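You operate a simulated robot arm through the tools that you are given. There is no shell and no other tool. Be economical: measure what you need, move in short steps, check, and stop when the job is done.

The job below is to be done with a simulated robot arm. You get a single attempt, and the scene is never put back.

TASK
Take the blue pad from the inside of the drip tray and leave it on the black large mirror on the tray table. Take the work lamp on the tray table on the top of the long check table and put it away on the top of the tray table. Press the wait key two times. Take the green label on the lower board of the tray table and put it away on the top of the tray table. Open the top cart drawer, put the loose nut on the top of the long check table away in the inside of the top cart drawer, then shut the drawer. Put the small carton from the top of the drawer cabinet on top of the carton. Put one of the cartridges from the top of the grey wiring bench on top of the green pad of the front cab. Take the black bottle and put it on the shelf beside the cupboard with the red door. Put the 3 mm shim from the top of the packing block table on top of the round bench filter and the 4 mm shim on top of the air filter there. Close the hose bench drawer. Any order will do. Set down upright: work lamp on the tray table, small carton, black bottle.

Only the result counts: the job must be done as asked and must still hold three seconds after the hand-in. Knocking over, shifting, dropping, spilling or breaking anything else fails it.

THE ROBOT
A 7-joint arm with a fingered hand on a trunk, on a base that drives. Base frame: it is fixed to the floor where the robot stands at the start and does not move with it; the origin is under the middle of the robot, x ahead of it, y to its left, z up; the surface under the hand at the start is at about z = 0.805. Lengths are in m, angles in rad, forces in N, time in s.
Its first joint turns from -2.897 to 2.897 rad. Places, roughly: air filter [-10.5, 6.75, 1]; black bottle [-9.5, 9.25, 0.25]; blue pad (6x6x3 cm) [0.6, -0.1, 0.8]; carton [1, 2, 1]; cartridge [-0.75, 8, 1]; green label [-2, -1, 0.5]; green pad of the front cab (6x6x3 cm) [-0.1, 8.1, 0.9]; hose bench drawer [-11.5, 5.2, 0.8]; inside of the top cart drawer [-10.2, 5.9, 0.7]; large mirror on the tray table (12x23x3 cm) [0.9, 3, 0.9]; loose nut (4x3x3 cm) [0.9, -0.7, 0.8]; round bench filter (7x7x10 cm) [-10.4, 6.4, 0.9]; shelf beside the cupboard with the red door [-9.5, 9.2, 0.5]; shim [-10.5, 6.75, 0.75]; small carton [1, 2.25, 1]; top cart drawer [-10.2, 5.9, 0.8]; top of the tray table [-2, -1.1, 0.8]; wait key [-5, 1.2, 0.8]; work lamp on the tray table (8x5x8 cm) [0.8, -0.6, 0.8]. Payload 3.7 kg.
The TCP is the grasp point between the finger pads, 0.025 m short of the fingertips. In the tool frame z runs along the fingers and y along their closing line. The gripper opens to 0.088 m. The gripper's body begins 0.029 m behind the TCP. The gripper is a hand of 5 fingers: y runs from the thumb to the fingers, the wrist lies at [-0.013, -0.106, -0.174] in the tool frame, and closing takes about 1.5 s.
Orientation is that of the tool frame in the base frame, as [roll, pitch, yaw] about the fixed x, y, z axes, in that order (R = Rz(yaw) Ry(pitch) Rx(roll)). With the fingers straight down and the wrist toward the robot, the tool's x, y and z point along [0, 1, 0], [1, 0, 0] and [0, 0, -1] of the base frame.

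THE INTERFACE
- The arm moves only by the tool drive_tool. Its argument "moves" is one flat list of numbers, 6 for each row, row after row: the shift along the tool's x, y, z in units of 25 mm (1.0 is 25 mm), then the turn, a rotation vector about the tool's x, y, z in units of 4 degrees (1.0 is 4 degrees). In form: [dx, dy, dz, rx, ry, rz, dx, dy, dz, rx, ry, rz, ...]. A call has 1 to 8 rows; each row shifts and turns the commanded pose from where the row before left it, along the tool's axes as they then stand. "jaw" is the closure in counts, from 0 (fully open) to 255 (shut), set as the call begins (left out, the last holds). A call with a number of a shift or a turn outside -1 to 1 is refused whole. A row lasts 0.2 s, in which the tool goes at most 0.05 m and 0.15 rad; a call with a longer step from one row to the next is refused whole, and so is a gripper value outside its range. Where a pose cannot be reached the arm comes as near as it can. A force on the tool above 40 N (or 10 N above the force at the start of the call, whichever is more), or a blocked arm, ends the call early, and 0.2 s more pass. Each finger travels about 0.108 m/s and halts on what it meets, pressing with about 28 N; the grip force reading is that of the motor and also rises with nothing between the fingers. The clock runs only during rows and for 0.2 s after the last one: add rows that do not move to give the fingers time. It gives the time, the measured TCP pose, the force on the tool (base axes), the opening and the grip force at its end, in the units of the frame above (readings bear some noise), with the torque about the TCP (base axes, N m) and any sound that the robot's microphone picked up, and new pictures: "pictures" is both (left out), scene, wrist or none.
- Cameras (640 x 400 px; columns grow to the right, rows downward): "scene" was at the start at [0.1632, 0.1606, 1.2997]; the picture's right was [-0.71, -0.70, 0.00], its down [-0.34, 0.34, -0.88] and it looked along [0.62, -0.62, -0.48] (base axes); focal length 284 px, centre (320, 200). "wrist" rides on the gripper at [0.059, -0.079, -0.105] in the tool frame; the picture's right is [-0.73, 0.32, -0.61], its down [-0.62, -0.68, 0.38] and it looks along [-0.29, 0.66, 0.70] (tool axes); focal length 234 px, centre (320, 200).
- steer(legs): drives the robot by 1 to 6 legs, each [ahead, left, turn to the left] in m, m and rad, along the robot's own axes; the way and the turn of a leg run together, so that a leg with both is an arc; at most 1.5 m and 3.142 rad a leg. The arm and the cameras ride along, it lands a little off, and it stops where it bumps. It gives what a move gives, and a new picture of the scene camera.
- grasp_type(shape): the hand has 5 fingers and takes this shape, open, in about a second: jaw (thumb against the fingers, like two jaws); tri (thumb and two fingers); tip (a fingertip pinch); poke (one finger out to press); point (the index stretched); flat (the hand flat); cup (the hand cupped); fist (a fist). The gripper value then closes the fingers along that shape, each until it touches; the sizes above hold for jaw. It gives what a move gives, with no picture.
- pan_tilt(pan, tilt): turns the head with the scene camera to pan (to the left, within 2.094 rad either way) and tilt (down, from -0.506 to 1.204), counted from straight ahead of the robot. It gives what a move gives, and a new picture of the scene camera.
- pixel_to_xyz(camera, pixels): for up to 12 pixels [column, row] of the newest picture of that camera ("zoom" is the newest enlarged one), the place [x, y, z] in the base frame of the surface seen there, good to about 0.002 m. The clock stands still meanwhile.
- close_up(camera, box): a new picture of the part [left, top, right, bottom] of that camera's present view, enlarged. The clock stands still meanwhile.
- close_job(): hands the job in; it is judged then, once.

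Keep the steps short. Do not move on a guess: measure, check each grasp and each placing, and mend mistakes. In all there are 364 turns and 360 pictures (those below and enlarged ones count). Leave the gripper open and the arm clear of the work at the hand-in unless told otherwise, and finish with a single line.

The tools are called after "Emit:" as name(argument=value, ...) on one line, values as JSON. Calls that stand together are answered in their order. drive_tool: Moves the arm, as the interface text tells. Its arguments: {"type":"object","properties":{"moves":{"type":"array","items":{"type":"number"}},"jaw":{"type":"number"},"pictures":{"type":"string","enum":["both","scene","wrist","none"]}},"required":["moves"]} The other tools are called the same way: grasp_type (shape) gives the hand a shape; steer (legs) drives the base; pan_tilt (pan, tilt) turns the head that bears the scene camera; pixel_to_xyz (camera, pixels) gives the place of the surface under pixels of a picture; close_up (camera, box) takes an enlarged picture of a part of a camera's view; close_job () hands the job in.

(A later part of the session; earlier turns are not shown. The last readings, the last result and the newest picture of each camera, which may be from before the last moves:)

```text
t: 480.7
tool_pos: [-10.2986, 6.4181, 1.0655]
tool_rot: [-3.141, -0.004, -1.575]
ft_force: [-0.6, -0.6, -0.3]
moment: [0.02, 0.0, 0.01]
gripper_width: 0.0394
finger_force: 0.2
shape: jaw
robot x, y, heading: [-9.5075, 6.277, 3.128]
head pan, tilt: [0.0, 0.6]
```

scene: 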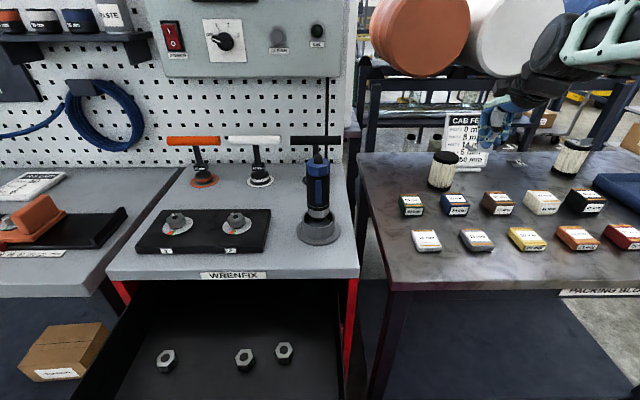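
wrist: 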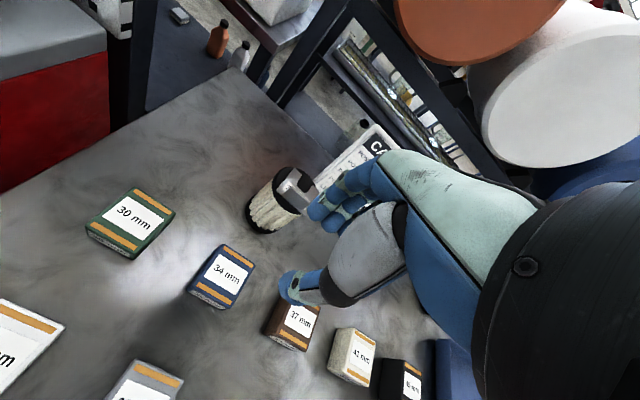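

3 mm shim is on the round filter. Next the black bottle near (-9.5,9.25). I back up, turn to +y and drive up to look.

Emit:
steer(legs=[[-0.35, 0, 0], [0, 0, -1.56], [1.35, 0, 0]])

Emit:
pan_tilt(pan=0.25, tilt=0.5)

```text
t: 493.2
tool_pos: [-9.0315, 8.4337, 1.0657]
tool_rot: [3.142, -0.003, -3.128]
ft_force: [-0.5, 0.4, -0.2]
moment: [-0.02, 0.0, 0.0]
gripper_width: 0.0391
finger_force: 0.1
shape: jaw
robot x, y, heading: [-9.1626, 7.6417, 1.574]
head pan, tilt: [0.0, 0.6]
```

scene: 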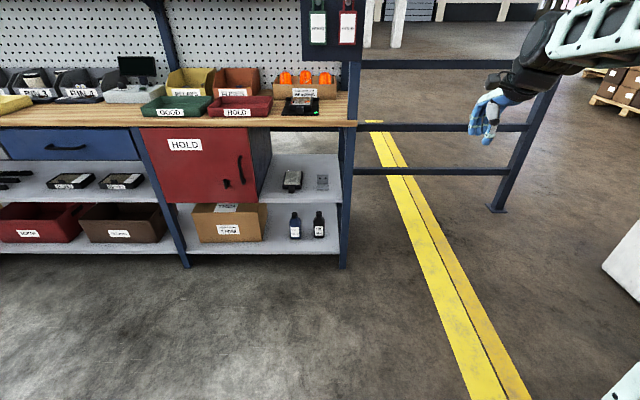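

```text
t: 493.9
tool_pos: [-9.0325, 8.434, 1.0658]
tool_rot: [-3.14, -0.004, -3.13]
ft_force: [0.0, 0.2, -0.3]
moment: [0.01, -0.04, 0.0]
gripper_width: 0.0392
finger_force: 0.3
shape: jaw
robot x, y, heading: [-9.1606, 7.6415, 1.573]
head pan, tilt: [0.25, 0.499]
```

scene: 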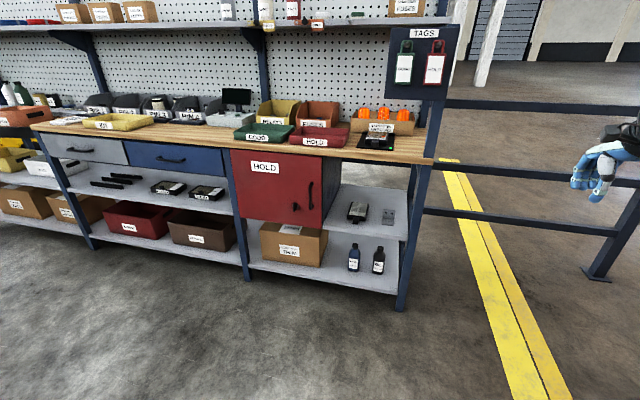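

Emit:
close_up(camera="scene", box=[300, 140, 440, 300])

Emit:
pixel_to_xyz(camera="scene", pixels=[[354, 248], [354, 270], [379, 252], [379, 272], [358, 212], [388, 218], [375, 240], [380, 288], [320, 225], [405, 215], [432, 165], [405, 300]])

```text
2.50 times, centred on (370, 220) of scene
```

zoom: 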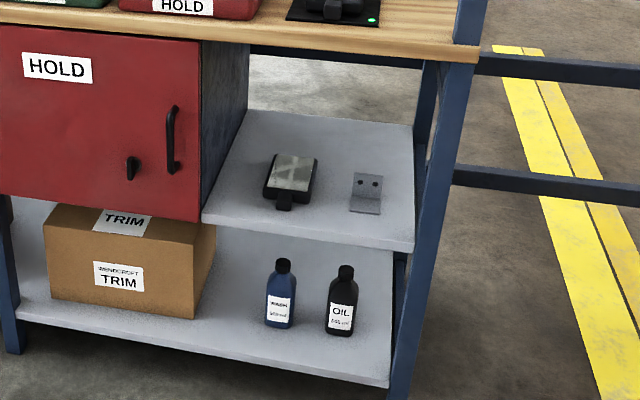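

```text
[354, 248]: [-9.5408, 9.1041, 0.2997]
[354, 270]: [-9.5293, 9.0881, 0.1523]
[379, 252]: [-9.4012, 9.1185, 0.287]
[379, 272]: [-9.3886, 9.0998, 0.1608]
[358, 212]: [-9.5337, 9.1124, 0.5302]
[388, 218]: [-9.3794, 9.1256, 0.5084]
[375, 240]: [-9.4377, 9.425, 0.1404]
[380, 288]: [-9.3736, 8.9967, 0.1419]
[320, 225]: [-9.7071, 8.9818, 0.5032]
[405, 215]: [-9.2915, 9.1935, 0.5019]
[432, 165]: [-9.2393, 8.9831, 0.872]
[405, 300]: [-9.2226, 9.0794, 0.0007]
```

The OIL bottle stands at about (-9.385,9.115) on the lower shelf (z 0.14); target shelf z 0.50. I'll grip it from the front with a horizontal hand closing sideways. This is one 120° rotation about tool axis (-1,1,1), done here in free space.

Emit:
drive_tool(moves=[0, 0, 0, -1, 1, 1, 0, 0, 0, -1, 1, 1, 0, 0, 0, -1, 1, 1, 0, 0, 0, -1, 1, 1, 0, 0, 0, -1, 1, 1, 0, 0, 0, -1, 1, 1, 0, 0, 0, -1, 1, 1, 0, 0, 0, -1, 1, 1], jaw=0, pictures="none")

Emit:
drive_tool(moves=[0, 0, 0, -1, 1, 1, 0, 0, 0, -1, 1, 1, 0, 0, 0, -1, 1, 1, 0, 0, 0, -1, 1, 1, 0, 0, 0, -1, 1, 1, 0, 0, 0, -1, 1, 1, 0, 0, 0, -1, 1, 1, 0, 0, 0, -1, 1, 1], pictures="scene")

```text
t: 495.8
tool_pos: [-9.0311, 8.4354, 1.0653]
tool_rot: [2.708, -0.673, 2.715]
ft_force: [0.5, -0.3, 0.1]
moment: [-0.01, -0.02, 0.01]
gripper_width: 0.0878
finger_force: 0.0
shape: jaw
robot x, y, heading: [-9.1591, 7.6424, 1.574]
head pan, tilt: [0.25, 0.499]
```

```text
t: 497.6
tool_pos: [-9.0306, 8.4341, 1.0658]
tool_rot: [2.419, -1.444, 2.396]
ft_force: [1.0, -0.3, -0.5]
moment: [0.0, -0.01, -0.01]
gripper_width: 0.0878
finger_force: 0.1
shape: jaw
robot x, y, heading: [-9.1613, 7.6399, 1.572]
head pan, tilt: [0.25, 0.499]
```

scene: 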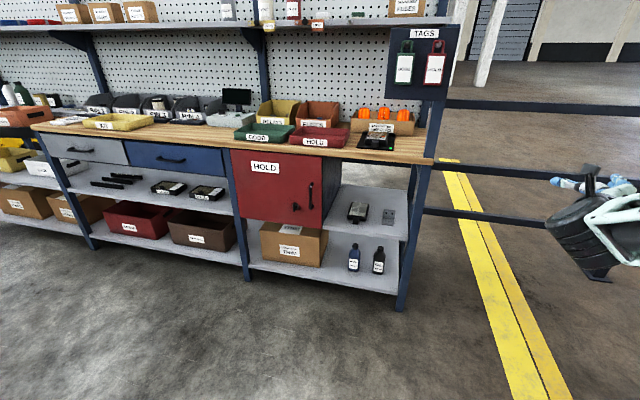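

It works. I finish the rotation and start lowering (x_tool now points up, so dx = -1).

Emit:
drive_tool(moves=[0, 0, 0, -1, 1, 1, 0, 0, 0, -0.32, 0.32, 0.32, -1, 0, 0, 0, 0, 0, -1, 0, 0, 0, 0, 0, -1, 0, 0, 0, 0, 0, -1, 0, 0, 0, 0, 0, -1, 0, 0, 0, 0, 0, -1, 0, 0, 0, 0, 0], pictures="none")

Emit:
drive_tool(moves=[-1, 0, 0, 0, 0, 0, -1, 0, 0, 0, 0, 0, -1, 0, 0, 0, 0, 0, -1, 0, 0, 0, 0, 0, -1, 0, 0, 0, 0, 0, -1, 0, 0, 0, 0, 0, -1, 0, 0, 0, 0, 0, -1, 0, 0, 0, 0, 0], pictures="none")

Emit:
drive_tool(moves=[-1, 0, 0, 0, 0, 0, -1, 0, 0, 0, 0, 0, -1, 0, 0, 0, 0, 0, -1, 0, 0, 0, 0, 0, -1, 0, 0, 0, 0, 0, -1, 0, 0, 0, 0, 0, -1, 0, 0, 0, 0, 0, -1, 0, 0, 0, 0, 0], pictures="none")

Emit:
drive_tool(moves=[-1, 0, 0, 0, 0, 0, -1, 0, 0, 0, 0, 0, -1, 0, 0, 0, 0, 0, -1, 0, 0, 0, 0, 0, -1, 0, 0, 0, 0, 0, -1, 0, 0, 0, 0, 0, -1, 0, 0, 0, 0, 0, -1, 0, 0, 0, 0, 0], pictures="scene")

```text
t: 499.4
tool_pos: [-9.0336, 8.4334, 0.9168]
tool_rot: [-2.143, -1.567, 0.584]
ft_force: [-0.1, 0.3, 0.1]
moment: [0.01, 0.0, 0.02]
gripper_width: 0.0879
finger_force: 0.0
shape: jaw
robot x, y, heading: [-9.1651, 7.6453, 1.576]
head pan, tilt: [0.25, 0.499]
```

```text
t: 501.1
tool_pos: [-9.0339, 8.4344, 0.7164]
tool_rot: [-1.38, -1.566, -0.177]
ft_force: [0.0, 0.6, 0.5]
moment: [0.05, 0.02, 0.0]
gripper_width: 0.0876
finger_force: 0.0
shape: jaw
robot x, y, heading: [-9.1641, 7.6436, 1.577]
head pan, tilt: [0.25, 0.499]
```

```text
t: 502.9
tool_pos: [-9.0346, 8.4346, 0.5148]
tool_rot: [-2.269, -1.568, 0.709]
ft_force: [-0.4, -0.2, -0.4]
moment: [0.01, 0.01, 0.02]
gripper_width: 0.0877
finger_force: 0.1
shape: jaw
robot x, y, heading: [-9.1619, 7.643, 1.576]
head pan, tilt: [0.25, 0.499]
```

```text
t: 504.8
tool_pos: [-9.036, 8.434, 0.3161]
tool_rot: [-2.043, -1.567, 0.485]
ft_force: [0.2, -0.5, 0.4]
moment: [0.01, -0.01, 0.01]
gripper_width: 0.0877
finger_force: 0.0
shape: jaw
robot x, y, heading: [-9.1627, 7.6407, 1.573]
head pan, tilt: [0.25, 0.499]
```

scene: 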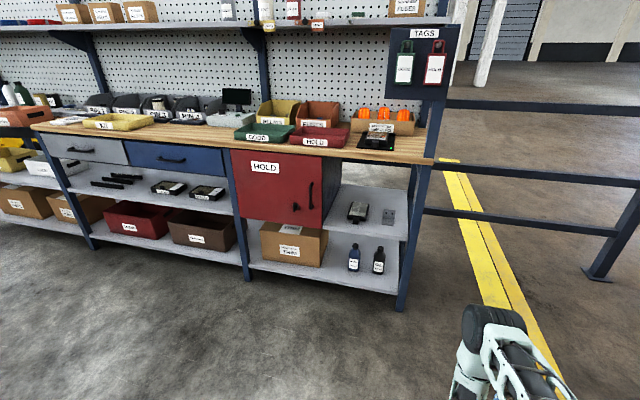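

Good reach. I lower 0.075 more and strafe left 0.355 to face the bottle.

Emit:
drive_tool(moves=[-1, 0, 0, 0, 0, 0, -1, 0, 0, 0, 0, 0, -1, 0, 0, 0, 0, 0], pictures="none")

Emit:
steer(legs=[[0.15, 0.355, 0]])

Emit:
pan_tilt(pan=-0.05, tilt=0.8)

Emit:
drive_tool(moves=[0, 0, 0, 0, 0, 0], pictures="wrist")

```text
t: 505.6
tool_pos: [-9.033, 8.4342, 0.242]
tool_rot: [-2.325, -1.566, 0.768]
ft_force: [0.1, 0.2, 0.1]
moment: [0.02, -0.01, -0.01]
gripper_width: 0.0876
finger_force: 0.0
shape: jaw
robot x, y, heading: [-9.1618, 7.6409, 1.577]
head pan, tilt: [0.25, 0.499]
```

```text
t: 508.0
tool_pos: [-9.3942, 8.5818, 0.2422]
tool_rot: [-1.264, -1.565, -0.292]
ft_force: [-0.6, -0.2, 0.5]
moment: [0.05, -0.01, -0.01]
gripper_width: 0.0879
finger_force: 0.0
shape: jaw
robot x, y, heading: [-9.5245, 7.7879, 1.575]
head pan, tilt: [0.25, 0.499]
```

scene: 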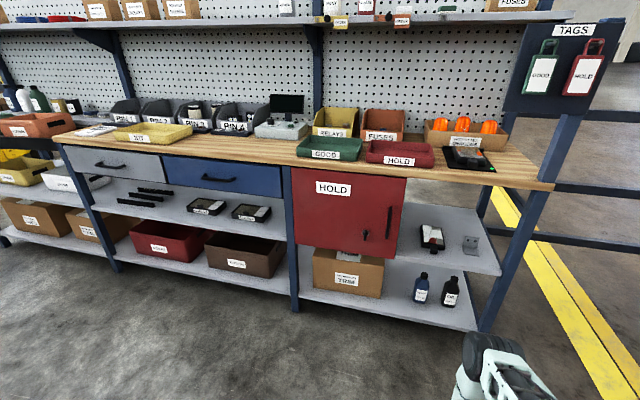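

```text
t: 508.8
tool_pos: [-9.3952, 8.5819, 0.242]
tool_rot: [-1.869, -1.566, 0.311]
ft_force: [-0.5, -0.1, -0.2]
moment: [0.0, -0.01, 0.01]
gripper_width: 0.0878
finger_force: 0.1
shape: jaw
robot x, y, heading: [-9.522, 7.7864, 1.575]
head pan, tilt: [-0.051, 0.799]
```

scene: 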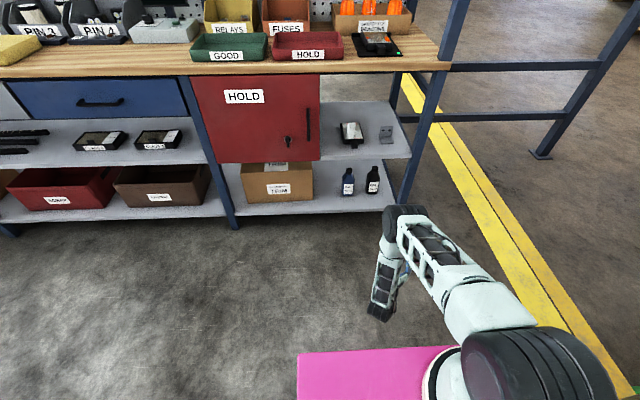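

```text
t: 509.2
tool_pos: [-9.3948, 8.5808, 0.2413]
tool_rot: [-1.78, -1.566, 0.223]
ft_force: [0.0, -0.1, -0.5]
moment: [-0.01, -0.03, -0.04]
gripper_width: 0.0877
finger_force: 0.0
shape: jaw
robot x, y, heading: [-9.5214, 7.7867, 1.582]
head pan, tilt: [-0.051, 0.799]
```

wrist: 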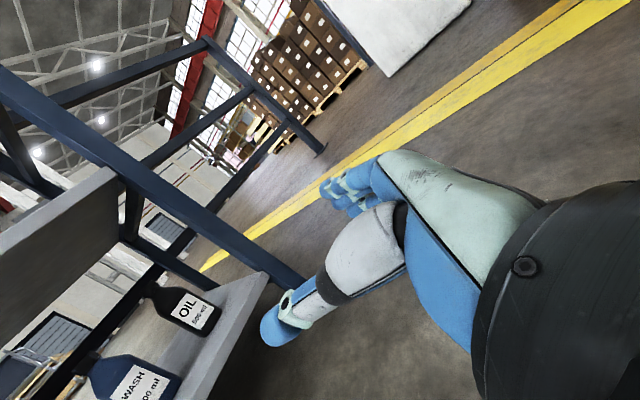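

I measure the elbow and the bottle.

Emit:
pixel_to_xyz(camera="scene", pixels=[[405, 212], [390, 210], [425, 215], [385, 270], [380, 312], [372, 185], [367, 180], [378, 180], [372, 167], [348, 180], [380, 205]])

Emit:
pixel_to_xyz(camera="wrist", pixels=[[195, 310], [170, 312], [215, 320], [200, 285], [190, 325], [150, 293], [230, 300], [60, 240]])

```text
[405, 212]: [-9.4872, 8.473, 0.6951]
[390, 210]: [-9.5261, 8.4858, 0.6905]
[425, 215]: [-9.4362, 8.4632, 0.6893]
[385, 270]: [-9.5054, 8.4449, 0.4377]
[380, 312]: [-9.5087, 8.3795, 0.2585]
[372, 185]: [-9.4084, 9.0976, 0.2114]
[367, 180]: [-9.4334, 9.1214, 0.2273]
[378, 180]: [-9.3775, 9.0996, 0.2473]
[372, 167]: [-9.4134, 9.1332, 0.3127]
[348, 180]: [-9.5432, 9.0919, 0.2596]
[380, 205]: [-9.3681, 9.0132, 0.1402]
```

```text
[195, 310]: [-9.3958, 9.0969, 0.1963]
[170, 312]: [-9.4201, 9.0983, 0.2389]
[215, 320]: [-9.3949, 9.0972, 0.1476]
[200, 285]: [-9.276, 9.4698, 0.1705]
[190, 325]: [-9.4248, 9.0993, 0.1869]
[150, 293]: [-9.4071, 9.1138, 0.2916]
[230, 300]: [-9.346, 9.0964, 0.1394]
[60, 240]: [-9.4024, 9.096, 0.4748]
```

The bent elbow would hit the shelf edge. I back the base 0.25 and stretch the arm forward 0.175, then check the elbow again.

Emit:
steer(legs=[[-0.25, 0, 0]])

Emit:
drive_tool(moves=[0, 0, 1, 0, 0, 0, 0, 0, 1, 0, 0, 0, 0, 0, 1, 0, 0, 0, 0, 0, 1, 0, 0, 0, 0, 0, 1, 0, 0, 0, 0, 0, 1, 0, 0, 0, 0, 0, 1, 0, 0, 0], pictures="scene")

```text
t: 511.0
tool_pos: [-9.3934, 8.3315, 0.2408]
tool_rot: [-1.302, -1.566, -0.255]
ft_force: [0.0, 1.3, 0.5]
moment: [-0.04, 0.0, -0.02]
gripper_width: 0.0876
finger_force: 0.0
shape: jaw
robot x, y, heading: [-9.519, 7.5371, 1.574]
head pan, tilt: [-0.051, 0.799]
```

scene: 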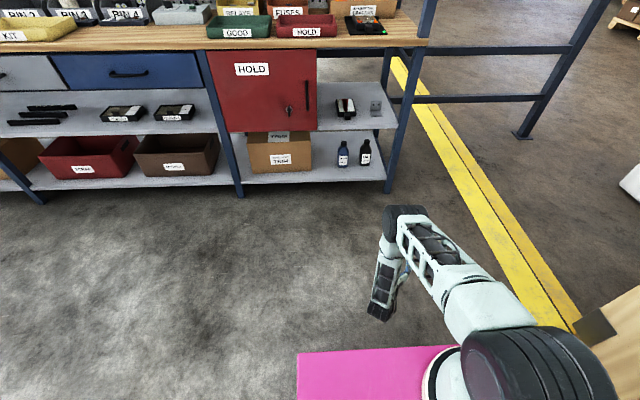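

```text
t: 512.6
tool_pos: [-9.3956, 8.5077, 0.2411]
tool_rot: [-1.83, -1.57, 0.273]
ft_force: [-0.3, 0.1, -0.7]
moment: [0.05, 0.01, 0.02]
gripper_width: 0.0875
finger_force: 0.1
shape: jaw
robot x, y, heading: [-9.5167, 7.535, 1.575]
head pan, tilt: [-0.051, 0.799]
```

scene: 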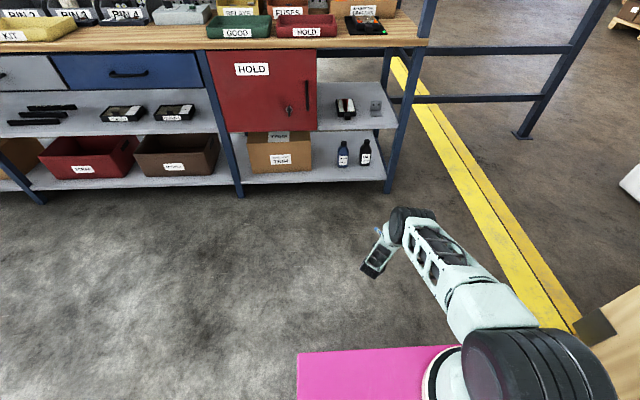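

Emit:
pixel_to_xyz(camera="scene", pixels=[[410, 214], [430, 215], [395, 212], [400, 230], [385, 245], [378, 255], [370, 270], [378, 235], [388, 222], [460, 270]])

Emit:
close_up(camera="scene", box=[340, 190, 480, 290])

```text
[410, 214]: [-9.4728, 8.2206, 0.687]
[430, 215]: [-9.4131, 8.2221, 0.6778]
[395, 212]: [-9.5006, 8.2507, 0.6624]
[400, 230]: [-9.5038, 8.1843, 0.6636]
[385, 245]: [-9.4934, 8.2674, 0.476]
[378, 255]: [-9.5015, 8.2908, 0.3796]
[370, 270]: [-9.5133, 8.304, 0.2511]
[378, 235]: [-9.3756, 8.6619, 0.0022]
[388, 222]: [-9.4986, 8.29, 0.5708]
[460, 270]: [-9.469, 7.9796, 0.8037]
```

```text
4.00 times, centred on (410, 240) of scene
```

zoom: 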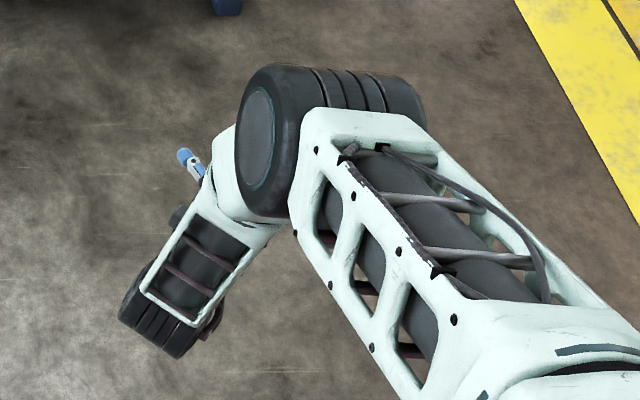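

With this stretch the elbow stays 5+ cm in front of the shelf edges. I add 0.05 more stretch, shift 1 cm left, and drive ahead 0.46.

Emit:
drive_tool(moves=[0, -0.2, 1, 0, 0, 0, 0, -0.2, 1, 0, 0, 0], pictures="none")

Emit:
steer(legs=[[0.45, 0, 0]])

Emit:
drive_tool(moves=[0, 0, 0, 0, 0, 0], pictures="wrist")

```text
t: 513.2
tool_pos: [-9.4063, 8.5573, 0.2401]
tool_rot: [-1.338, -1.567, -0.219]
ft_force: [-0.1, -0.5, 0.4]
moment: [0.03, 0.0, -0.02]
gripper_width: 0.0879
finger_force: 0.1
shape: jaw
robot x, y, heading: [-9.5202, 7.5326, 1.576]
head pan, tilt: [-0.051, 0.799]
```

```text
t: 515.9
tool_pos: [-9.4057, 9.0038, 0.2398]
tool_rot: [-1.09, -1.567, -0.47]
ft_force: [-1.0, -0.1, 0.4]
moment: [0.0, 0.01, -0.01]
gripper_width: 0.0879
finger_force: 0.0
shape: jaw
robot x, y, heading: [-9.523, 7.9788, 1.573]
head pan, tilt: [-0.051, 0.799]
```

scene: 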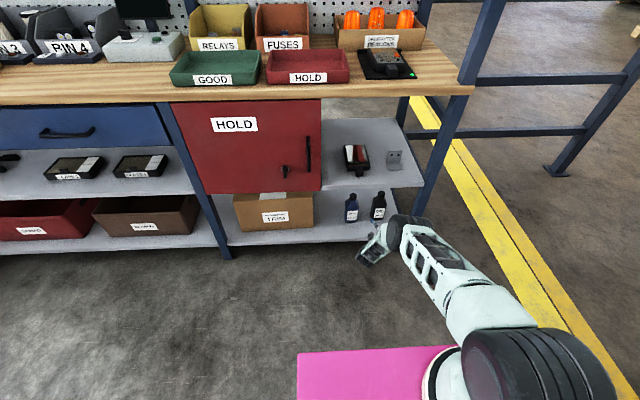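

```text
t: 516.3
tool_pos: [-9.4063, 9.0032, 0.2405]
tool_rot: [-1.452, -1.566, -0.109]
ft_force: [0.1, -0.4, 1.2]
moment: [0.01, -0.02, -0.03]
gripper_width: 0.0875
finger_force: 0.1
shape: jaw
robot x, y, heading: [-9.5217, 7.9831, 1.573]
head pan, tilt: [-0.051, 0.799]
```

wrist: 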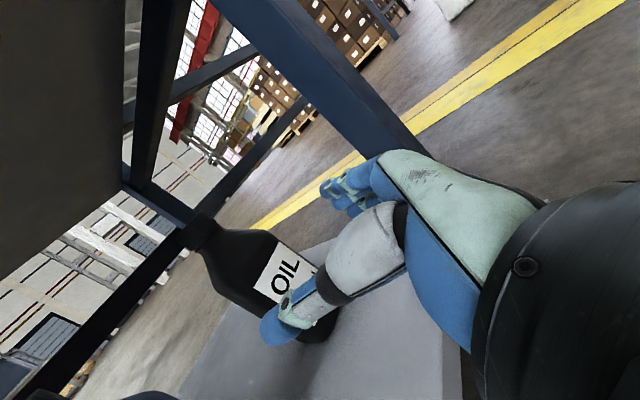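

Emit:
pixel_to_xyz(camera="wrist", pixels=[[230, 290], [255, 245], [285, 255], [310, 335], [275, 330], [340, 190], [360, 205], [200, 225], [245, 265], [255, 305]])

```text
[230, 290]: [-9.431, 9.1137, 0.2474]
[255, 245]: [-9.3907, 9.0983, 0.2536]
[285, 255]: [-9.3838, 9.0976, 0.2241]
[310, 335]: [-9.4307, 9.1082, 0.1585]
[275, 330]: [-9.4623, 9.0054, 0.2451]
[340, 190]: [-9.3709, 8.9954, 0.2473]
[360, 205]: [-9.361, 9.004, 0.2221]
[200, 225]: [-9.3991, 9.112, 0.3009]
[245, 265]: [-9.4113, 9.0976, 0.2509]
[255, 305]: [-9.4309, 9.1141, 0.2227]
```

Centred. I move forward 0.105 and close.

Emit:
drive_tool(moves=[0, 0, 0.84, 0, 0, 0, 0, 0, 0.84, 0, 0, 0, 0, 0, 0.84, 0, 0, 0, 0, 0, 0.84, 0, 0, 0, 0, 0, 0.84, 0, 0, 0], pictures="wrist")

Emit:
drive_tool(moves=[0, 0, 0, 0, 0, 0, 0, 0, 0, 0, 0, 0, 0, 0, 0, 0, 0, 0, 0, 0, 0, 0, 0, 0, 0, 0, 0, 0, 0, 0], jaw=255, pictures="none")

Emit:
drive_tool(moves=[0.4, 0, 0, 0, 0, 0, 0.4, 0, 0, 0, 0, 0], pictures="both")

```text
t: 517.5
tool_pos: [-9.4086, 9.0708, 0.2565]
tool_rot: [-1.882, -1.567, 0.323]
ft_force: [0.3, 0.0, 0.1]
moment: [-0.01, -0.02, -0.01]
gripper_width: 0.0877
finger_force: 0.1
shape: jaw
out of reach, approached as far as the arm can: row 3, 4, 5
robot x, y, heading: [-9.524, 7.986, 1.575]
head pan, tilt: [-0.051, 0.799]
```

wrist: 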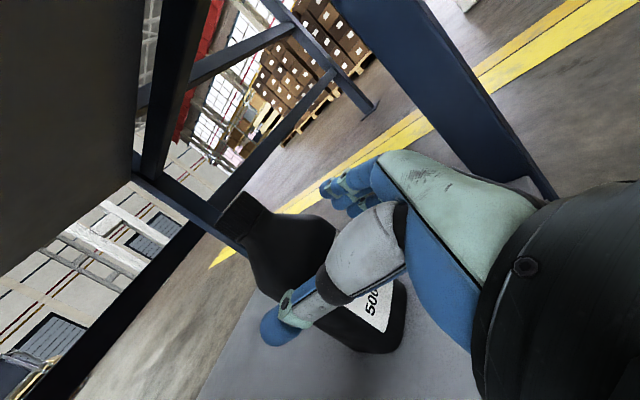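

```text
t: 518.7
tool_pos: [-9.4078, 9.07, 0.2558]
tool_rot: [-1.617, -1.566, 0.057]
ft_force: [0.1, -0.5, 0.7]
moment: [0.03, 0.03, -0.02]
gripper_width: 0.0
finger_force: 27.8
shape: jaw
robot x, y, heading: [-9.5247, 7.9836, 1.576]
head pan, tilt: [-0.051, 0.799]
```

```text
t: 519.3
tool_pos: [-9.4084, 9.0697, 0.2765]
tool_rot: [-1.897, -1.567, 0.336]
ft_force: [0.3, 0.9, 0.7]
moment: [-0.01, 0.0, -0.03]
gripper_width: 0.0001
finger_force: 27.9
shape: jaw
robot x, y, heading: [-9.5227, 7.9808, 1.571]
head pan, tilt: [-0.051, 0.799]
```

scene: 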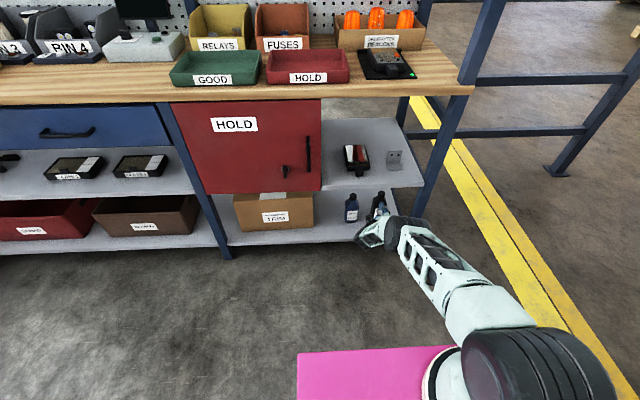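
wrist: 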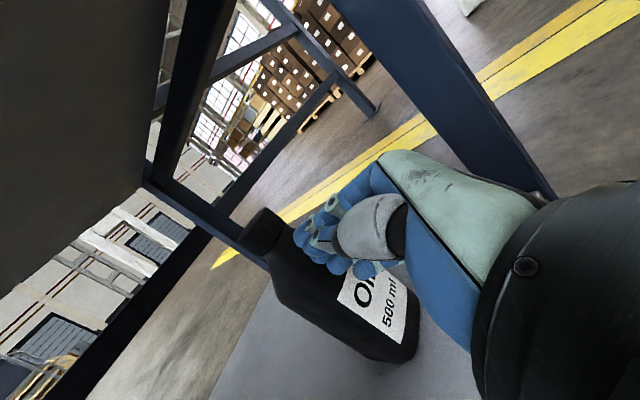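

I fell short at the reach limit and closed in front of the bottle (it still stands). I open, retract 0.045, lower back to 0.24, then advance with the base.

Emit:
drive_tool(moves=[0, 0, -1, 0, 0, 0, 0, 0, -0.8, 0, 0, 0, -0.7, 0, 0, 0, 0, 0, -0.7, 0, 0, 0, 0, 0, 0, 0, 0, 0, 0, 0], jaw=0, pictures="none")

Emit:
steer(legs=[[0.085, 0, 0]])

```text
t: 520.5
tool_pos: [-9.4066, 9.0258, 0.2421]
tool_rot: [-1.66, -1.567, 0.103]
ft_force: [-1.0, -0.1, 0.0]
moment: [0.01, 0.03, -0.03]
gripper_width: 0.0878
finger_force: 0.0
shape: jaw
robot x, y, heading: [-9.5216, 7.9811, 1.577]
head pan, tilt: [-0.051, 0.799]
```

```text
t: 521.6
tool_pos: [-9.407, 9.1127, 0.2416]
tool_rot: [-2.058, -1.568, 0.498]
ft_force: [1.4, -0.6, -0.8]
moment: [-0.01, 0.06, -0.05]
gripper_width: 0.0879
finger_force: 0.1
shape: jaw
robot x, y, heading: [-9.5241, 8.068, 1.571]
head pan, tilt: [-0.051, 0.799]
```

scene: 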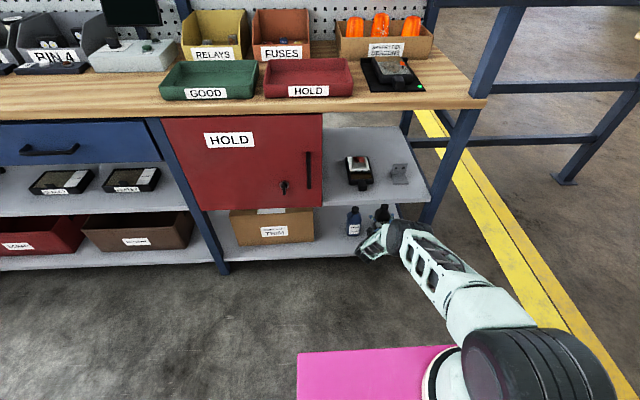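

Emit:
drive_tool(moves=[0, 0, 0, 0, 0, 0, 0, 0, 0, 0, 0, 0, 0, 0, 0, 0, 0, 0, 0, 0, 0, 0, 0, 0, 0, 0, 0, 0, 0, 0, 0, 0, 0, 0, 0, 0], jaw=255, pictures="wrist")

Emit:
drive_tool(moves=[0.5, 0, 0, 0, 0, 0, 0.5, 0, 0, 0, 0, 0], pictures="both")

```text
t: 523.0
tool_pos: [-9.406, 9.112, 0.2424]
tool_rot: [-2.106, -1.567, 0.546]
ft_force: [2.1, -0.4, 0.3]
moment: [-0.02, -0.06, -0.02]
gripper_width: 0.0619
finger_force: 27.9
shape: jaw
robot x, y, heading: [-9.5233, 8.0678, 1.571]
head pan, tilt: [-0.051, 0.799]
```

wrist: 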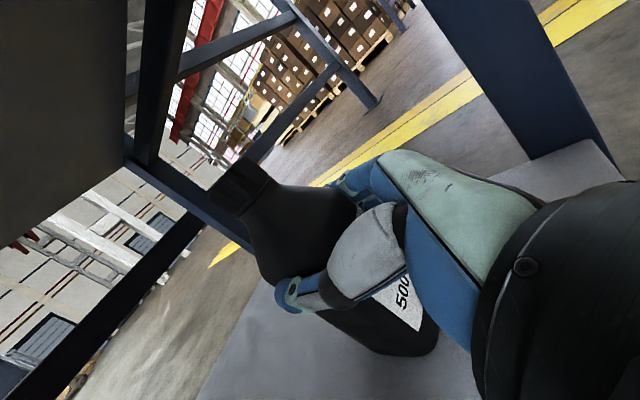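

```text
t: 523.6
tool_pos: [-9.4068, 9.1123, 0.2666]
tool_rot: [-2.314, -1.567, 0.754]
ft_force: [0.2, -0.1, -5.1]
moment: [-0.13, 0.01, -0.01]
gripper_width: 0.0615
finger_force: 28.4
shape: jaw
robot x, y, heading: [-9.52, 8.0704, 1.57]
head pan, tilt: [-0.051, 0.799]
```

scene: 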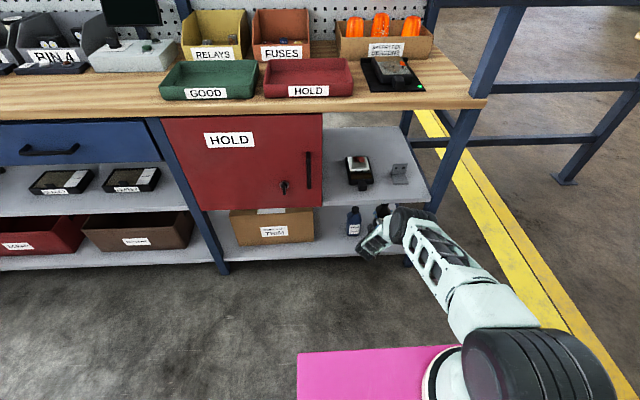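
wrist: 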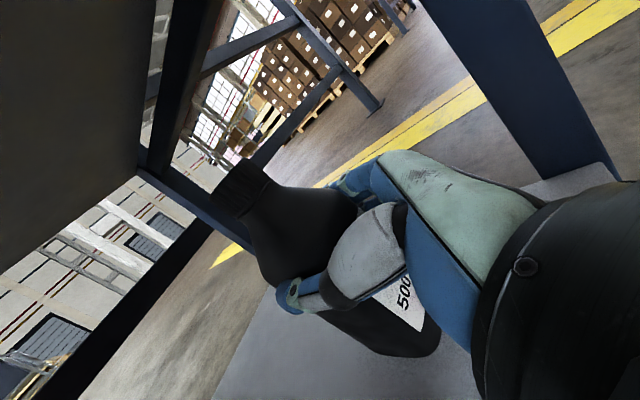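

Bottle held upright. I back out 0.3 and raise to about 0.65.

Emit:
steer(legs=[[-0.3, 0, 0]])

Emit:
drive_tool(moves=[1, 0, 0, 0, 0, 0, 1, 0, 0, 0, 0, 0, 1, 0, 0, 0, 0, 0, 1, 0, 0, 0, 0, 0, 1, 0, 0, 0, 0, 0, 1, 0, 0, 0, 0, 0, 1, 0, 0, 0, 0, 0, 1, 0, 0, 0, 0, 0], pictures="none")

Emit:
drive_tool(moves=[1, 0, 0, 0, 0, 0, 1, 0, 0, 0, 0, 0, 1, 0, 0, 0, 0, 0, 1, 0, 0, 0, 0, 0, 1, 0, 0, 0, 0, 0, 1, 0, 0, 0, 0, 0, 1, 0, 0, 0, 0, 0], pictures="both")

```text
t: 525.7
tool_pos: [-9.405, 8.8085, 0.2668]
tool_rot: [-2.2, -1.565, 0.635]
ft_force: [0.2, 0.2, -5.7]
moment: [-0.12, 0.03, 0.01]
gripper_width: 0.0617
finger_force: 27.5
shape: jaw
robot x, y, heading: [-9.523, 7.7627, 1.572]
head pan, tilt: [-0.051, 0.799]
```

scene: 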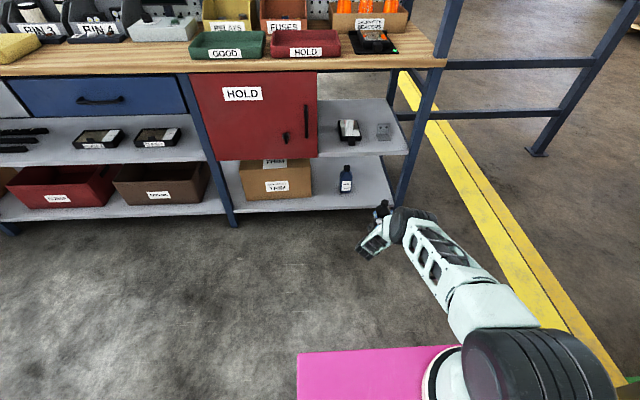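

```text
t: 527.5
tool_pos: [-9.4028, 8.8084, 0.4672]
tool_rot: [-2.371, -1.565, 0.807]
ft_force: [-1.0, -0.5, -6.0]
moment: [-0.1, 0.03, -0.03]
gripper_width: 0.0615
finger_force: 28.4
shape: jaw
robot x, y, heading: [-9.5226, 7.7648, 1.57]
head pan, tilt: [-0.051, 0.799]
```

```text
t: 529.1
tool_pos: [-9.4033, 8.8082, 0.6401]
tool_rot: [-2.534, -1.565, 0.97]
ft_force: [0.1, -0.2, -5.7]
moment: [-0.12, 0.02, 0.01]
gripper_width: 0.0619
finger_force: 27.8
shape: jaw
robot x, y, heading: [-9.5254, 7.763, 1.57]
head pan, tilt: [-0.051, 0.799]
```

scene: 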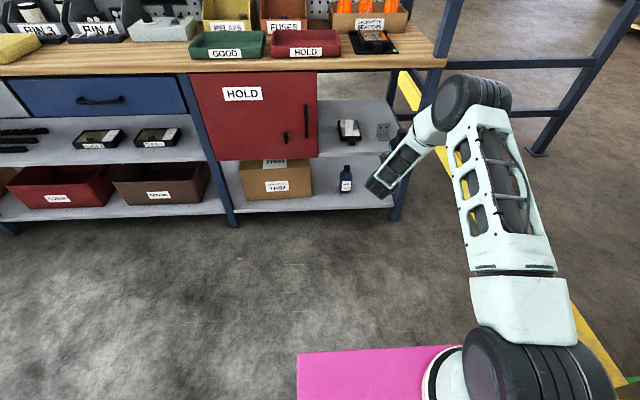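
wrist: 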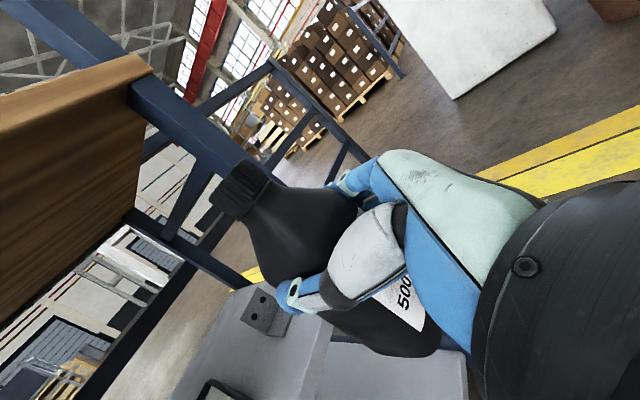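

I measure the elbow and the free area on the shelf before going in.

Emit:
pixel_to_xyz(camera="scene", pixels=[[475, 95], [500, 85], [455, 80], [420, 130], [390, 170], [384, 130], [350, 130], [350, 142], [383, 150], [330, 150], [438, 62], [376, 153]])

```text
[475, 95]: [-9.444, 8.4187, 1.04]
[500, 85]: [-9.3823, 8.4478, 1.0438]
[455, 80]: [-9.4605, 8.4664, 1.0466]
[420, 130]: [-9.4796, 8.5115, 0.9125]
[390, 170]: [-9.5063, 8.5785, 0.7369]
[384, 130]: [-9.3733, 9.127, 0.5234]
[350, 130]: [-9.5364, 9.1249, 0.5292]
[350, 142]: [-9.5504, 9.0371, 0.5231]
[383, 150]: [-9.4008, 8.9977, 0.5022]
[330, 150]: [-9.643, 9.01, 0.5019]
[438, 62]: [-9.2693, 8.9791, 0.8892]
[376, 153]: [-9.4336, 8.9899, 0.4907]
```

Clear. I drive ahead 0.22 and lower.

Emit:
steer(legs=[[0.22, 0, 0]])

Emit:
drive_tool(moves=[-0.6, 0, 0, 0, 0, 0, -0.5, 0, 0, 0, 0, 0, -0.2, 0, 0, 0, 0, 0], pictures="both")

```text
t: 530.8
tool_pos: [-9.3987, 9.0281, 0.641]
tool_rot: [-1.802, -1.567, 0.235]
ft_force: [-0.4, -0.1, -5.4]
moment: [-0.12, 0.01, 0.02]
gripper_width: 0.0617
finger_force: 28.5
shape: jaw
robot x, y, heading: [-9.5214, 7.984, 1.564]
head pan, tilt: [-0.051, 0.799]
```

scene: 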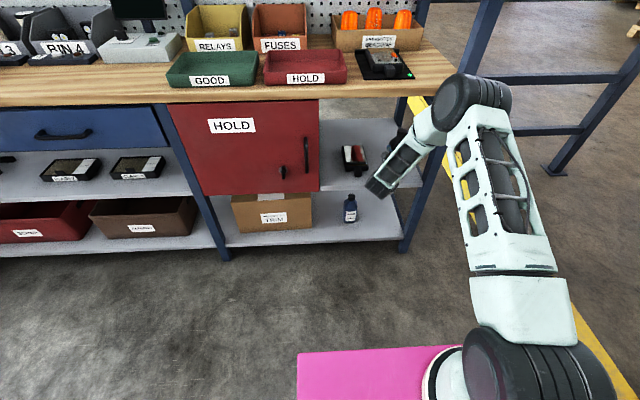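

```text
t: 531.5
tool_pos: [-9.3984, 9.0287, 0.6076]
tool_rot: [-2.177, -1.567, 0.609]
ft_force: [0.3, -0.3, -3.7]
moment: [-0.08, 0.02, 0.0]
gripper_width: 0.0618
finger_force: 28.0
shape: jaw
robot x, y, heading: [-9.5179, 7.9836, 1.566]
head pan, tilt: [-0.051, 0.799]
```

scene: 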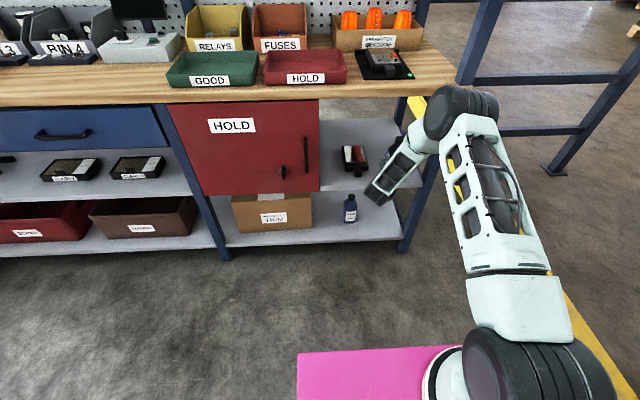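
wrist: 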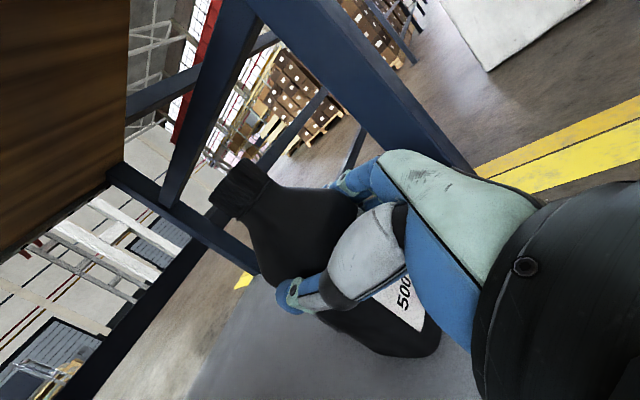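

Emit:
drive_tool(moves=[-0.12, 0, 0, 0, 0, 0, 0, 0, 0, 0, 0, 0], pictures="none")

Emit:
drive_tool(moves=[-0.08, 0, 0, 0, 0, 0, 0, 0, 0, 0, 0, 0], pictures="none")

```text
t: 532.1
tool_pos: [-9.3978, 9.0286, 0.6078]
tool_rot: [-1.621, -1.569, 0.053]
ft_force: [1.1, -1.3, 1.9]
moment: [0.0, -0.16, -0.02]
gripper_width: 0.0617
finger_force: 28.2
shape: jaw
robot x, y, heading: [-9.5212, 7.9874, 1.565]
head pan, tilt: [-0.051, 0.799]
```

```text
t: 532.8
tool_pos: [-9.3993, 9.0275, 0.6056]
tool_rot: [-1.555, -1.569, -0.013]
ft_force: [-0.5, -4.4, 8.2]
moment: [0.11, -0.34, -0.11]
gripper_width: 0.0618
finger_force: 27.8
shape: jaw
robot x, y, heading: [-9.5231, 7.9848, 1.571]
head pan, tilt: [-0.051, 0.799]
```

Standing. I open, then back straight out.

Emit:
drive_tool(moves=[0, 0, 0, 0, 0, 0, 0, 0, 0, 0, 0, 0, 0, 0, 0, 0, 0, 0, 0, 0, 0, 0, 0, 0, 0, 0, 0, 0, 0, 0], jaw=0, pictures="none")

Emit:
steer(legs=[[-0.4, 0, 0]])

Emit:
close_up(camera="scene", box=[300, 80, 460, 220])

```text
t: 534.0
tool_pos: [-9.3996, 9.0286, 0.6045]
tool_rot: [-2.128, -1.568, 0.562]
ft_force: [0.4, 0.0, -0.6]
moment: [-0.01, -0.01, 0.0]
gripper_width: 0.0878
finger_force: 0.0
shape: jaw
robot x, y, heading: [-9.5265, 7.9859, 1.561]
head pan, tilt: [-0.051, 0.799]
```

```text
t: 536.4
tool_pos: [-9.3988, 8.6336, 0.6035]
tool_rot: [-1.761, -1.567, 0.194]
ft_force: [-0.3, -0.1, -0.5]
moment: [0.02, 0.02, -0.03]
gripper_width: 0.0875
finger_force: 0.1
shape: jaw
robot x, y, heading: [-9.5229, 7.5907, 1.563]
head pan, tilt: [-0.051, 0.799]
```

scene: 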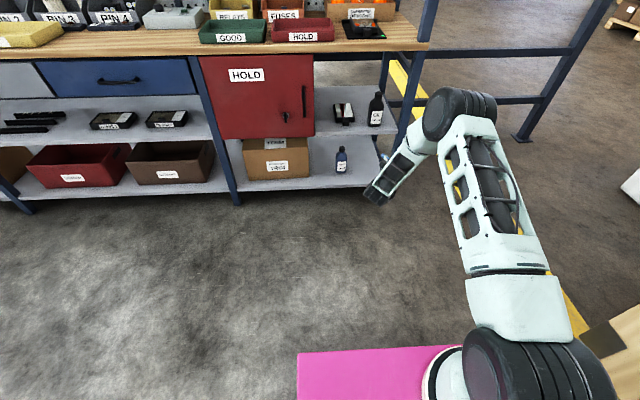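

```text
2.86 times, centred on (380, 150) of scene
```

zoom: 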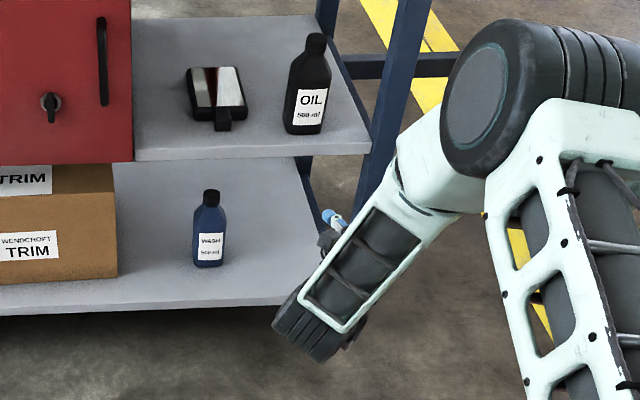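

Bottle stands upright on the shelf. I undo the hand rotation, raise, and turn to face east (+x) for the route to the wiring bench.

Emit:
drive_tool(moves=[1, 0, -0.5, 1, -1, -1, 1, 0, 0, 1, -1, -1, 1, 0, 0, 1, -1, -1, 1, 0, 0, 1, -1, -1, 1, 0, 0, 1, -1, -1, 0, 0, 0, 1, -1, -1, 0, 0, 0, 1, -1, -1, 0, 0, 0, 1, -1, -1], pictures="none")

Emit:
drive_tool(moves=[0, 0, 0, 1, -1, -1, 0, 0, 0, 1, -1, -1, 0, 0, 0, 1, -1, -1, 0, 0, 0, 1, -1, -1, 0, 0, 0, 1, -1, -1, 0, 0, 0, 1, -1, -1, 0, 0, 0, 1, -1, -1, 0, 0, 0, 1, -1, -1], pictures="none")

Emit:
drive_tool(moves=[0, 0, -1, 1, -1, -1, 0, 0, -1, 0.32, -0.32, -0.32, 0, -1, -1, 0, 0, 0, 0, -1, -1, 0, 0, 0, 0, -1, -1, 0, 0, 0, 0, -1, -1, 0, 0, 0, 0, -1, -1, 0, 0, 0, 0, -1, -1, 0, 0, 0], pictures="none")

Emit:
steer(legs=[[-0.1, 0, -1.55]])

Emit:
pan_tilt(pan=0.1, tilt=0.15)

```text
t: 538.2
tool_pos: [-9.4159, 8.6376, 0.7261]
tool_rot: [2.654, -0.791, 2.65]
ft_force: [-1.0, 0.5, 0.7]
moment: [0.02, 0.02, 0.01]
gripper_width: 0.0877
finger_force: 0.1
shape: jaw
robot x, y, heading: [-9.5253, 7.5915, 1.563]
head pan, tilt: [-0.051, 0.799]
```

```text
t: 540.0
tool_pos: [-9.414, 8.637, 0.7256]
tool_rot: [3.059, -0.096, 3.054]
ft_force: [0.3, -0.7, -0.4]
moment: [-0.03, 0.01, 0.01]
gripper_width: 0.0877
finger_force: 0.0
shape: jaw
robot x, y, heading: [-9.5247, 7.5902, 1.564]
head pan, tilt: [-0.051, 0.799]
```

```text
t: 541.8
tool_pos: [-9.4125, 8.4861, 0.9252]
tool_rot: [-3.137, -0.004, -3.138]
ft_force: [-0.2, -0.1, 0.9]
moment: [-0.03, -0.01, 0.02]
gripper_width: 0.0879
finger_force: 0.1
shape: jaw
robot x, y, heading: [-9.5229, 7.5959, 1.565]
head pan, tilt: [-0.051, 0.799]
```

```text
t: 546.0
tool_pos: [-8.6931, 7.4207, 0.9249]
tool_rot: [-3.141, -0.003, 1.576]
ft_force: [0.1, -0.7, -0.3]
moment: [-0.02, -0.02, 0.01]
gripper_width: 0.0874
finger_force: 0.2
shape: jaw
robot x, y, heading: [-9.5855, 7.532, 0.003]
head pan, tilt: [-0.051, 0.799]
```

scene: 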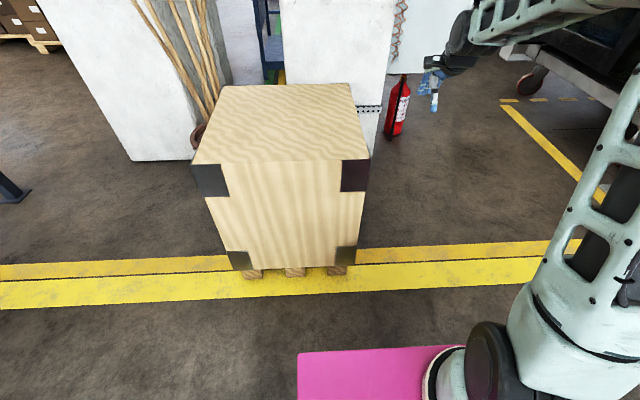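

```text
t: 547.0
tool_pos: [-8.693, 7.4198, 0.9256]
tool_rot: [-3.14, -0.004, 1.578]
ft_force: [-0.7, -0.4, 0.8]
moment: [0.04, -0.01, 0.0]
gripper_width: 0.0878
finger_force: 0.0
shape: jaw
robot x, y, heading: [-9.5862, 7.5258, -0.004]
head pan, tilt: [0.099, 0.15]
```

scene: 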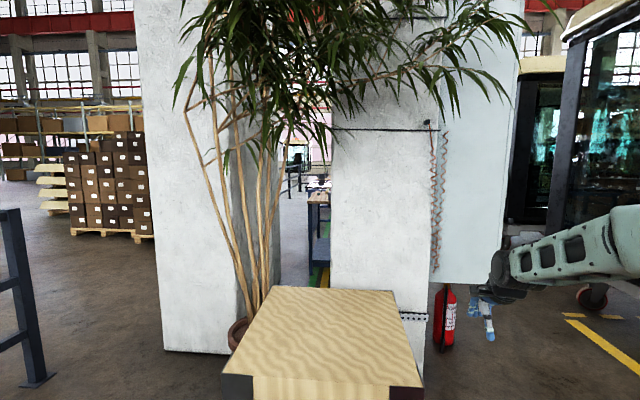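

Directly east is blocked, so I use the known route: south, then the y≈3.4 aisle east, then north along x≈-0.5.

Emit:
steer(legs=[[0, 0, -1.567], [0, 0.4, 0], [1.2, 0, 0], [1.2, 0, 0], [1.13, 0, 0], [0, 0, 1.57]])

Emit:
steer(legs=[[0, -0.55, 0], [1.5, 0, 0], [1.5, 0, 0], [1.5, 0, 0]])

Emit:
pan_tilt(pan=0.2, tilt=0.2)

```text
t: 573.9
tool_pos: [-8.3613, 3.9084, 0.9245]
tool_rot: [-3.139, -0.002, 1.584]
ft_force: [0.0, 0.4, -0.4]
moment: [-0.02, 0.0, 0.0]
gripper_width: 0.0878
finger_force: 0.1
shape: jaw
robot x, y, heading: [-9.2598, 4.0079, 0.008]
head pan, tilt: [0.099, 0.15]
```

scene: 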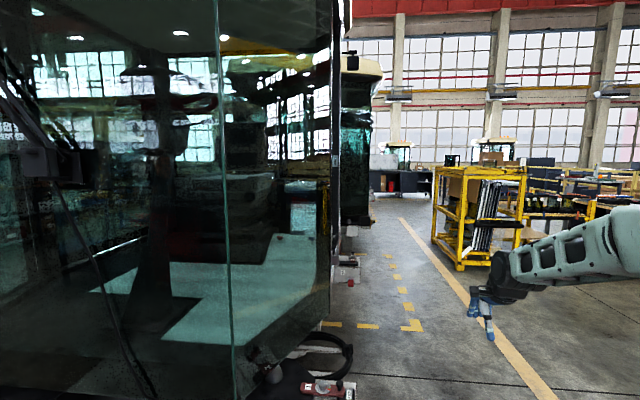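

```text
t: 598.2
tool_pos: [-3.8228, 3.3331, 0.925]
tool_rot: [-3.139, -0.005, 1.561]
ft_force: [-0.2, 0.6, 0.2]
moment: [0.02, 0.03, 0.0]
gripper_width: 0.0876
finger_force: 0.0
shape: jaw
robot x, y, heading: [-4.7133, 3.4505, -0.017]
head pan, tilt: [0.099, 0.15]
```

scene: 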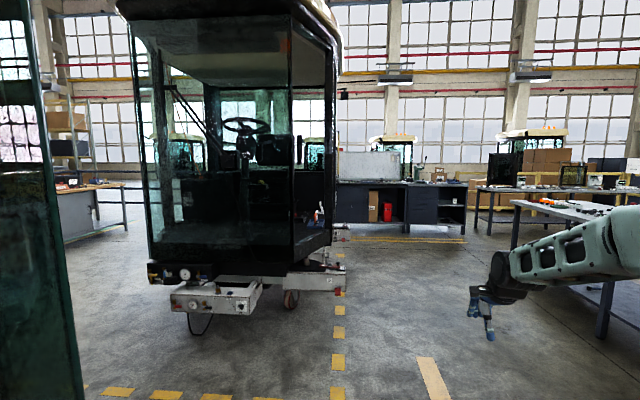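

```text
t: 598.9
tool_pos: [-3.8208, 3.3332, 0.9251]
tool_rot: [-3.138, -0.004, 1.562]
ft_force: [-0.6, 0.0, 0.5]
moment: [-0.01, -0.03, 0.0]
gripper_width: 0.0878
finger_force: 0.0
shape: jaw
robot x, y, heading: [-4.7114, 3.4526, -0.016]
head pan, tilt: [0.201, 0.201]
```

scene: 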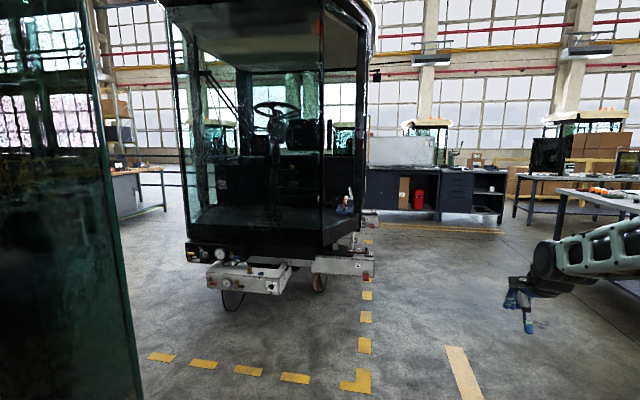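

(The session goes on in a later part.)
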